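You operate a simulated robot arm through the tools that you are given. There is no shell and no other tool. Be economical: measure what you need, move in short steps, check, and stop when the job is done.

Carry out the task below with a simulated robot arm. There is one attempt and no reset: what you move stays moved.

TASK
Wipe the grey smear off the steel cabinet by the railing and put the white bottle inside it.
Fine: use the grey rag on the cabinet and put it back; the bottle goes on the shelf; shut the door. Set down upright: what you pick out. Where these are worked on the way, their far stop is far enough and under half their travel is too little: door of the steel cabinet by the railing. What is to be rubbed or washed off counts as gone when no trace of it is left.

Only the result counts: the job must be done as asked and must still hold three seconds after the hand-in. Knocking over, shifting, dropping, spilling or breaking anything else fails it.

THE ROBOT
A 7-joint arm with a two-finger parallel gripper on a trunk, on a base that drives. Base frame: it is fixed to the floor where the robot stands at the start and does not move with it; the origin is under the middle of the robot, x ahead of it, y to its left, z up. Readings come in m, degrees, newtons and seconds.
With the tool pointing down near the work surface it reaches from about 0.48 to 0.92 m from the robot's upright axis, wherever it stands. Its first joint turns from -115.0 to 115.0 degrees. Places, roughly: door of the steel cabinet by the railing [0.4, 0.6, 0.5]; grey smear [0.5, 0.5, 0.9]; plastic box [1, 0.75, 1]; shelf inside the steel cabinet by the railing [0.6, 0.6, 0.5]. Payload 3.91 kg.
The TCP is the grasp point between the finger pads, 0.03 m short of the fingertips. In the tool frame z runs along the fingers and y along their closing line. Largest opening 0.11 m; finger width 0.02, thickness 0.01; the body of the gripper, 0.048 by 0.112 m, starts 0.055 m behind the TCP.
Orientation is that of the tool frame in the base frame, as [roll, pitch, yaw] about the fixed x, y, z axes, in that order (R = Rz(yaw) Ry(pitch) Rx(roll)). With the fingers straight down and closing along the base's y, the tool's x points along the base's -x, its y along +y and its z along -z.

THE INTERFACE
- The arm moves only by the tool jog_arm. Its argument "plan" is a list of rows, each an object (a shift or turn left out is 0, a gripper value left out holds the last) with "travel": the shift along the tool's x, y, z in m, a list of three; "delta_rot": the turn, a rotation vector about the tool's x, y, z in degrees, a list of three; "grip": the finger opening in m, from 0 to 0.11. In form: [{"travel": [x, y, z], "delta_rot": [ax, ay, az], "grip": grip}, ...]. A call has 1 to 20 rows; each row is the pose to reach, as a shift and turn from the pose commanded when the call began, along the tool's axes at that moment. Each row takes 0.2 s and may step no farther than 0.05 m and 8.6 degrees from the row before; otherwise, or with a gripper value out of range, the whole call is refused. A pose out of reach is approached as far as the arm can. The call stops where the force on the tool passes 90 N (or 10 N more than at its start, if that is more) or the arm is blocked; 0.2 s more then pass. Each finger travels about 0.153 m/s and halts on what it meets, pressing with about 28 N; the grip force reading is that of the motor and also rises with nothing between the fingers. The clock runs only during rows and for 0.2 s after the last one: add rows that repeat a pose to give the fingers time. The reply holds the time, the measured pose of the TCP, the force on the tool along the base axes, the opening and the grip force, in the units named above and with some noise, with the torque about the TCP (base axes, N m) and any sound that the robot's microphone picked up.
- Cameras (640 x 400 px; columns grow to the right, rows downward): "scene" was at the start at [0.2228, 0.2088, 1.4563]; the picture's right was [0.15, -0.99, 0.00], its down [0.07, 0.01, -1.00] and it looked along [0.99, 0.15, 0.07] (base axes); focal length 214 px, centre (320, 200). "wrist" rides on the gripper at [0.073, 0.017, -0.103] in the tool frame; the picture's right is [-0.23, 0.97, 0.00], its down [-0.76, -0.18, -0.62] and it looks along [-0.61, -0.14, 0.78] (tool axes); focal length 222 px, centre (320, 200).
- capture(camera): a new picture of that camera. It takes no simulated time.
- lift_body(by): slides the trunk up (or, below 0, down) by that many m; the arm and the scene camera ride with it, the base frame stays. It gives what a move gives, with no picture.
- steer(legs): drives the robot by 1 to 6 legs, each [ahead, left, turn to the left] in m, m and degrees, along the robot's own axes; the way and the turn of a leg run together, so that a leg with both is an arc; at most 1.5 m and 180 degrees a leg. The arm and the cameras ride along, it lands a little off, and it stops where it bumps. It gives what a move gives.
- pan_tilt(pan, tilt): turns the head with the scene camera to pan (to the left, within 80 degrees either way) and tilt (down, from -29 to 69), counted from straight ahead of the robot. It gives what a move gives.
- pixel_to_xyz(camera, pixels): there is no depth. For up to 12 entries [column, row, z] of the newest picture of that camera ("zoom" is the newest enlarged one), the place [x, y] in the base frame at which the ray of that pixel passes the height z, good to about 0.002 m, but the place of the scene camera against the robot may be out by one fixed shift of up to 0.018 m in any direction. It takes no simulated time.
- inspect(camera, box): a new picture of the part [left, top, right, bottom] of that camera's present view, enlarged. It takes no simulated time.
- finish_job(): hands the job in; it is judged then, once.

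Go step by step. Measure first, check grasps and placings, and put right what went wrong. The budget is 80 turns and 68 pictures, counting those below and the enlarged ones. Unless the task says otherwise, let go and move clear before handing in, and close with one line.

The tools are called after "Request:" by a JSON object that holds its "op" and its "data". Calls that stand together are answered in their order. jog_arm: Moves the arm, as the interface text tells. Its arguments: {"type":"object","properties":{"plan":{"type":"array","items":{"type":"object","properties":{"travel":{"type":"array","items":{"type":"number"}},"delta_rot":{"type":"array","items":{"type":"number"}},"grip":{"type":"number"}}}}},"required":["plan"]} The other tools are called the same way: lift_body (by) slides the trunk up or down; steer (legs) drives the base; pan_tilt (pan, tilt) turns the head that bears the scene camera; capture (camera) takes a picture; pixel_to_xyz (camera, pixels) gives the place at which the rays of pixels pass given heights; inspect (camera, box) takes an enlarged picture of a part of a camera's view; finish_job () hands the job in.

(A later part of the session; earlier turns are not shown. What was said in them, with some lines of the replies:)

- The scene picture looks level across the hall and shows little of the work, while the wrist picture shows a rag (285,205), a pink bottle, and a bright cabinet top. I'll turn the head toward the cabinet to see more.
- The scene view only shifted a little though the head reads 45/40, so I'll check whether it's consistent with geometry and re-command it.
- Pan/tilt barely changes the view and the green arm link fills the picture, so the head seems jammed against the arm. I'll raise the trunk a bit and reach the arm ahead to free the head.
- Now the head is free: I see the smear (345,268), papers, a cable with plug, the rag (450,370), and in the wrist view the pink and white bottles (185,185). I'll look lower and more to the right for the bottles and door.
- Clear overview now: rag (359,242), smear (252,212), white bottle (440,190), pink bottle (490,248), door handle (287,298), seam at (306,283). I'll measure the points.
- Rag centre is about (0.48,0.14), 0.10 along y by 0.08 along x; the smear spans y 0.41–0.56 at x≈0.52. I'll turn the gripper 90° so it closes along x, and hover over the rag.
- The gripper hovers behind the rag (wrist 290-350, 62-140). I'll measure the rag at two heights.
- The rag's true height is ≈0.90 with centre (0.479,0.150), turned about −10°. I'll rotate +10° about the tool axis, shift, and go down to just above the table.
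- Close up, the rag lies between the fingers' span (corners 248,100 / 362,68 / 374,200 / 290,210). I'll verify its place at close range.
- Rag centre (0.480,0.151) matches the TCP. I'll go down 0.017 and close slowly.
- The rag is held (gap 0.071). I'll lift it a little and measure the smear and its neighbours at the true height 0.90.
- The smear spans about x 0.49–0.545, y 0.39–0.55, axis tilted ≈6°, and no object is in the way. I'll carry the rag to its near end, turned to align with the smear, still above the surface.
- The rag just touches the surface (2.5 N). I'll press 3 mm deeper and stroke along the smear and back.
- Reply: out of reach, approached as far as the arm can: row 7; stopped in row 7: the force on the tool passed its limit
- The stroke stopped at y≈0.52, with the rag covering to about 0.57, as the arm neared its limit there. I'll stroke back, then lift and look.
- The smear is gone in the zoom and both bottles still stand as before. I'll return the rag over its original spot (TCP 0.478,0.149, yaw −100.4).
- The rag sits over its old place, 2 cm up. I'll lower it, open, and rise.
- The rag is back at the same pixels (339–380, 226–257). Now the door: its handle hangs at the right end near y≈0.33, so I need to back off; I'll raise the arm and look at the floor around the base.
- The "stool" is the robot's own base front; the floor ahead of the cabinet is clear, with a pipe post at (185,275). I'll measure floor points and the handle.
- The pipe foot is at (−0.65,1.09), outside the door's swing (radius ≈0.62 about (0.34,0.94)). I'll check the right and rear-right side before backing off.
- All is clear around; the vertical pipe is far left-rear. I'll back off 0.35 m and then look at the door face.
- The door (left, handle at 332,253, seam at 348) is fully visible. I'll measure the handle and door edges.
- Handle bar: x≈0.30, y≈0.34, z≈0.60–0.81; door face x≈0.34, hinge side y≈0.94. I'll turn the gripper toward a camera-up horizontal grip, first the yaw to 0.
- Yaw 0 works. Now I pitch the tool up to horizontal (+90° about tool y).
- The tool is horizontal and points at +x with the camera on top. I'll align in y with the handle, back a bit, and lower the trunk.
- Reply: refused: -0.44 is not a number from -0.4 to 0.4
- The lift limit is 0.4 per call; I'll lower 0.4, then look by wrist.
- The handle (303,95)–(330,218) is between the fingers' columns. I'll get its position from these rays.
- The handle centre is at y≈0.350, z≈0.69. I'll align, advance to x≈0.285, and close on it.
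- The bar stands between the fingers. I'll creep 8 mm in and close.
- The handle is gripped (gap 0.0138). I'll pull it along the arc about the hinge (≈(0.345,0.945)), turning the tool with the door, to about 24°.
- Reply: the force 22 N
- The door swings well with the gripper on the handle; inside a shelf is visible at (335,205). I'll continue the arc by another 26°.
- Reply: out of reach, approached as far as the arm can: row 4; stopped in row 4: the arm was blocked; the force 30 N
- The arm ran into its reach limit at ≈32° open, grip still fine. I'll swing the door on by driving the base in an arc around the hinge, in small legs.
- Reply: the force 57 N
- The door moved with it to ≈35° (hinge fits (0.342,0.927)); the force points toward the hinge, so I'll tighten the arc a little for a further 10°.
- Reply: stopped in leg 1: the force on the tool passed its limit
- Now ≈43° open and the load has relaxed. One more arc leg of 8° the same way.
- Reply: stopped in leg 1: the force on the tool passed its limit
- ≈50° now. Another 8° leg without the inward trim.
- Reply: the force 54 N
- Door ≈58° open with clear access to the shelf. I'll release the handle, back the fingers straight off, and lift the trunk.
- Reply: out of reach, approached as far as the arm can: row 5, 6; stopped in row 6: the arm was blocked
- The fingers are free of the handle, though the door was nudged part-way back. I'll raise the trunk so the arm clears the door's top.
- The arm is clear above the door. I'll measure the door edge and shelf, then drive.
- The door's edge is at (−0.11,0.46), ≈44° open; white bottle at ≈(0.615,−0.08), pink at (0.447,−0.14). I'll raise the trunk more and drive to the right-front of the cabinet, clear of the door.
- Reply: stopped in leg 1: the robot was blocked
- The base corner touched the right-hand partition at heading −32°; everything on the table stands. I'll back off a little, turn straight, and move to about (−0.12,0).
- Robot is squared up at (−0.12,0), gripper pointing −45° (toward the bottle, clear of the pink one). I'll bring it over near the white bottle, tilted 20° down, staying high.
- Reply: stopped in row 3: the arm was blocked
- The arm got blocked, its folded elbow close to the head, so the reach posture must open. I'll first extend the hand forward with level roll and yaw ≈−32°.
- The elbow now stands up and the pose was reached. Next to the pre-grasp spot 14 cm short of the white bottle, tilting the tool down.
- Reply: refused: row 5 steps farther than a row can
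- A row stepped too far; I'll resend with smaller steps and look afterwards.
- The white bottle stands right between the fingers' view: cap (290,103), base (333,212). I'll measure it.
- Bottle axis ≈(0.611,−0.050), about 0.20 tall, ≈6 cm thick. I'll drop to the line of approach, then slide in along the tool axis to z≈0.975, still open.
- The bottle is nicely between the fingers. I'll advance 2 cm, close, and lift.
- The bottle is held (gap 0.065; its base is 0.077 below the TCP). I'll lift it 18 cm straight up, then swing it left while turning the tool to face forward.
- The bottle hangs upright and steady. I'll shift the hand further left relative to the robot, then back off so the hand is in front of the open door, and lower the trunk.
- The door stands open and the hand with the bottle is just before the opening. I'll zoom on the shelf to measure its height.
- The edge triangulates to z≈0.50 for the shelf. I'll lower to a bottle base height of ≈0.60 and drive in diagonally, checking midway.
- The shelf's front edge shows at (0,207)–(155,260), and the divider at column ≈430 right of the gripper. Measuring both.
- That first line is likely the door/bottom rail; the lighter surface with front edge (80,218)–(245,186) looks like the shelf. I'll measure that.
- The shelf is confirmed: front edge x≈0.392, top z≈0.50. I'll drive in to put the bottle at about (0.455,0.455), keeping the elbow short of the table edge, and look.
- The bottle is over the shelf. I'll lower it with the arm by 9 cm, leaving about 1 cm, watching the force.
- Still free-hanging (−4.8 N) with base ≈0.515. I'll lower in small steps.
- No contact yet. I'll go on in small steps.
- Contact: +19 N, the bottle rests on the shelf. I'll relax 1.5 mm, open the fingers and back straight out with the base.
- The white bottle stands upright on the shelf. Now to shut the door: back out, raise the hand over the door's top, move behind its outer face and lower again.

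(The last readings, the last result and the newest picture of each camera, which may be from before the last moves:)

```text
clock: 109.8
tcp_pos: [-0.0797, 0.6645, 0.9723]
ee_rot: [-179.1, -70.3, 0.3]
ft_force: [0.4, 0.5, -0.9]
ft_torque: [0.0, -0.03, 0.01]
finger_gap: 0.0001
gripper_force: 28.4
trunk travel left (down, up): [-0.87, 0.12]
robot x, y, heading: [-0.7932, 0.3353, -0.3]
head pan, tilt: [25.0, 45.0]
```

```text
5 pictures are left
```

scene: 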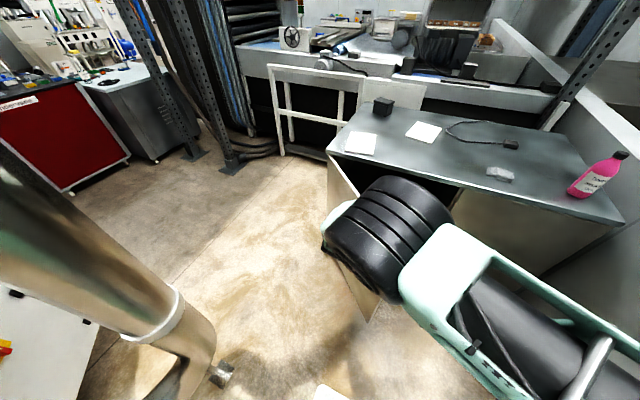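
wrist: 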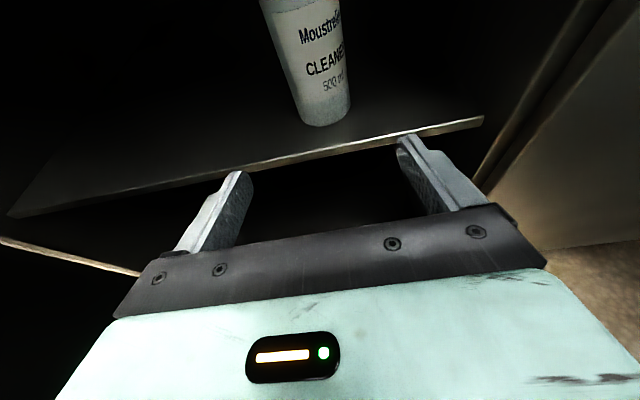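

The hand is behind (outside) the door, by my numbers 11 cm from its face. I'll lower the trunk and drive forward to push it shut in stages.

Request:
{"op": "lift_body", "data": {"by": -0.36}}

Request:
{"op": "steer", "data": {"legs": [[0.2, 0, 0]]}}

Request:
{"op": "capture", "data": {"camera": "scene"}}

```text
clock: 113.3
tcp_pos: [-0.0781, 0.6652, 0.6107]
ee_rot: [-179.1, -70.4, 0.4]
ft_force: [0.6, -1.4, -0.3]
ft_torque: [0.0, 0.03, -0.01]
finger_gap: 0.0
gripper_force: 27.8
trunk travel left (down, up): [-0.51, 0.48]
robot x, y, heading: [-0.7924, 0.3364, -0.0]
head pan, tilt: [25.0, 45.0]
```

```text
clock: 114.9
tcp_pos: [0.1219, 0.6667, 0.6115]
ee_rot: [-179.1, -70.2, 0.5]
ft_force: [0.0, -0.5, 0.1]
ft_torque: [-0.01, 0.03, 0.03]
finger_gap: 0.0003
gripper_force: 28.4
trunk travel left (down, up): [-0.51, 0.48]
robot x, y, heading: [-0.5936, 0.3362, -0.2]
head pan, tilt: [25.0, 45.0]
```

```text
4 pictures are left
```

scene: 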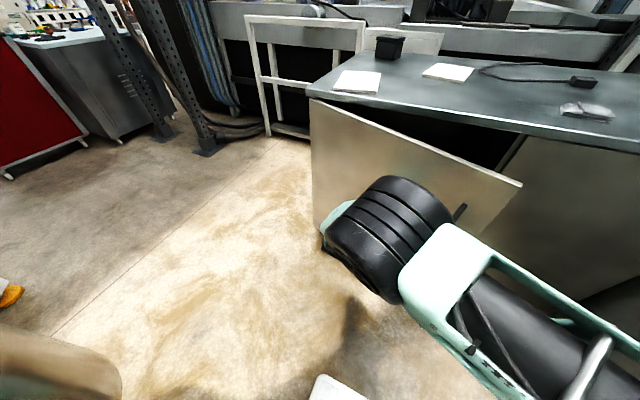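

The door is swinging shut (≈30° left). Pushing on, up to the closed face.

Request:
{"op": "steer", "data": {"legs": [[0.19, 0, 0]]}}

Request:
{"op": "capture", "data": {"camera": "scene"}}

```text
clock: 116.4
tcp_pos: [0.3109, 0.6664, 0.6109]
ee_rot: [-179.1, -70.3, 0.4]
ft_force: [-0.2, 0.6, 0.2]
ft_torque: [0.01, -0.02, 0.04]
finger_gap: 0.0
gripper_force: 28.1
trunk travel left (down, up): [-0.51, 0.48]
robot x, y, heading: [-0.4039, 0.3339, -0.1]
head pan, tilt: [25.0, 45.0]
```

```text
3 pictures are left
```

scene: 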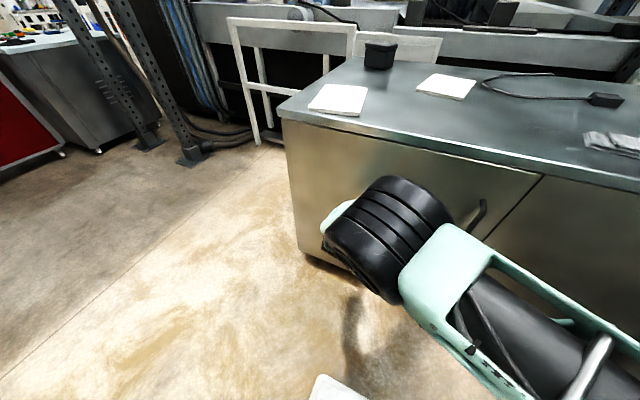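

The door looks flush. I'll press gently forward with the arm until force confirms it is fully shut.

Request:
{"op": "jog_arm", "data": {"plan": [{"travel": [0.0013, 0, 0.0038]}, {"travel": [0.0027, 0, 0.0075]}, {"travel": [0.004, 0, 0.0113]}, {"travel": [0.005, 0, 0.0141]}]}}

```text
clock: 117.4
tcp_pos: [0.32, 0.6681, 0.61]
ee_rot: [-179.0, -70.2, 0.4]
ft_force: [-56.9, -13.3, 14.6]
ft_torque: [0.11, -0.41, -0.45]
finger_gap: 0.0
gripper_force: 27.8
trunk travel left (down, up): [-0.51, 0.48]
robot x, y, heading: [-0.405, 0.3337, -0.3]
head pan, tilt: [25.0, 45.0]
```

A solid 57 N stop: the door is shut. I'll back away and take a final look.

Request:
{"op": "steer", "data": {"legs": [[-0.3, 0, 0]]}}

Request:
{"op": "lift_body", "data": {"by": 0.4}}

Request:
{"op": "pan_tilt", "data": {"pan": -8, "tilt": 25}}

Request:
{"op": "inspect", "data": {"camera": "scene", "box": [0, 0, 640, 400]}}

```text
clock: 119.5
tcp_pos: [0.0249, 0.667, 0.6111]
ee_rot: [-179.1, -70.3, 0.4]
ft_force: [0.1, -0.4, -0.2]
ft_torque: [-0.02, 0.0, 0.0]
finger_gap: 0.0001
gripper_force: 28.4
trunk travel left (down, up): [-0.51, 0.48]
robot x, y, heading: [-0.7059, 0.3341, -0.2]
head pan, tilt: [25.0, 45.0]
```

```text
clock: 123.3
tcp_pos: [0.024, 0.6656, 1.0118]
ee_rot: [-179.1, -70.4, 0.4]
ft_force: [-0.3, 0.0, -0.2]
ft_torque: [-0.02, 0.02, -0.04]
finger_gap: 0.0
gripper_force: 27.4
trunk travel left (down, up): [-0.91, 0.08]
robot x, y, heading: [-0.7053, 0.334, -0.3]
head pan, tilt: [25.0, 45.0]
```

```text
clock: 124.3
tcp_pos: [0.025, 0.6676, 1.0116]
ee_rot: [-179.1, -70.3, 0.4]
ft_force: [0.5, 0.5, 0.1]
ft_torque: [-0.02, -0.02, -0.02]
finger_gap: 0.0
gripper_force: 28.1
trunk travel left (down, up): [-0.91, 0.08]
robot x, y, heading: [-0.7023, 0.3325, -0.1]
head pan, tilt: [-8.0, 25.0]
```

```text
1.00 times, centred on (320, 200) of scene (not enlarged: the box is as wide or as high as the picture)
```

zoom: 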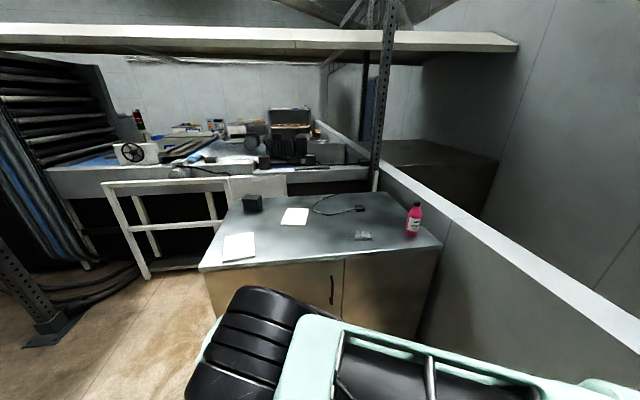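

Door shut, all else in place. One enlarged look at the wiped area for any trace.

Request:
{"op": "inspect", "data": {"camera": "scene", "box": [190, 180, 450, 340]}}

```text
2.46 times, centred on (320, 260) of scene
```

zoom: 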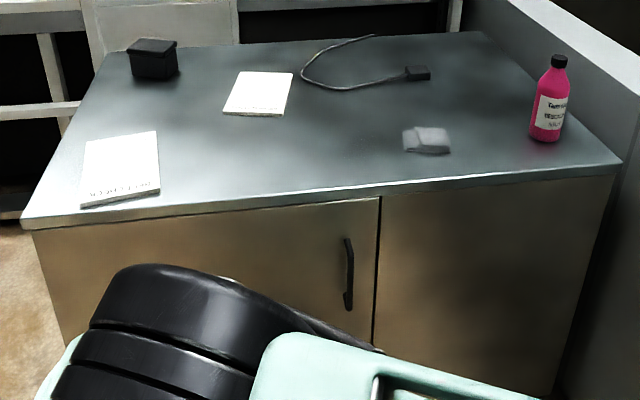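

The tabletop shows no trace of the smear, the rag (427,140) is in its place, the door is flush and the gripper is clear. I'm handing in.

Request:
{"op": "finish_job", "data": {}}

```text
The job is handed in.
```

The smear is wiped off with no trace left in the last picture. The rag is back in its place, the white bottle stands upright on the shelf inside the steel cabinet, and the door is shut. While driving, the base touched the right-hand partition once; nothing moved that I could see.
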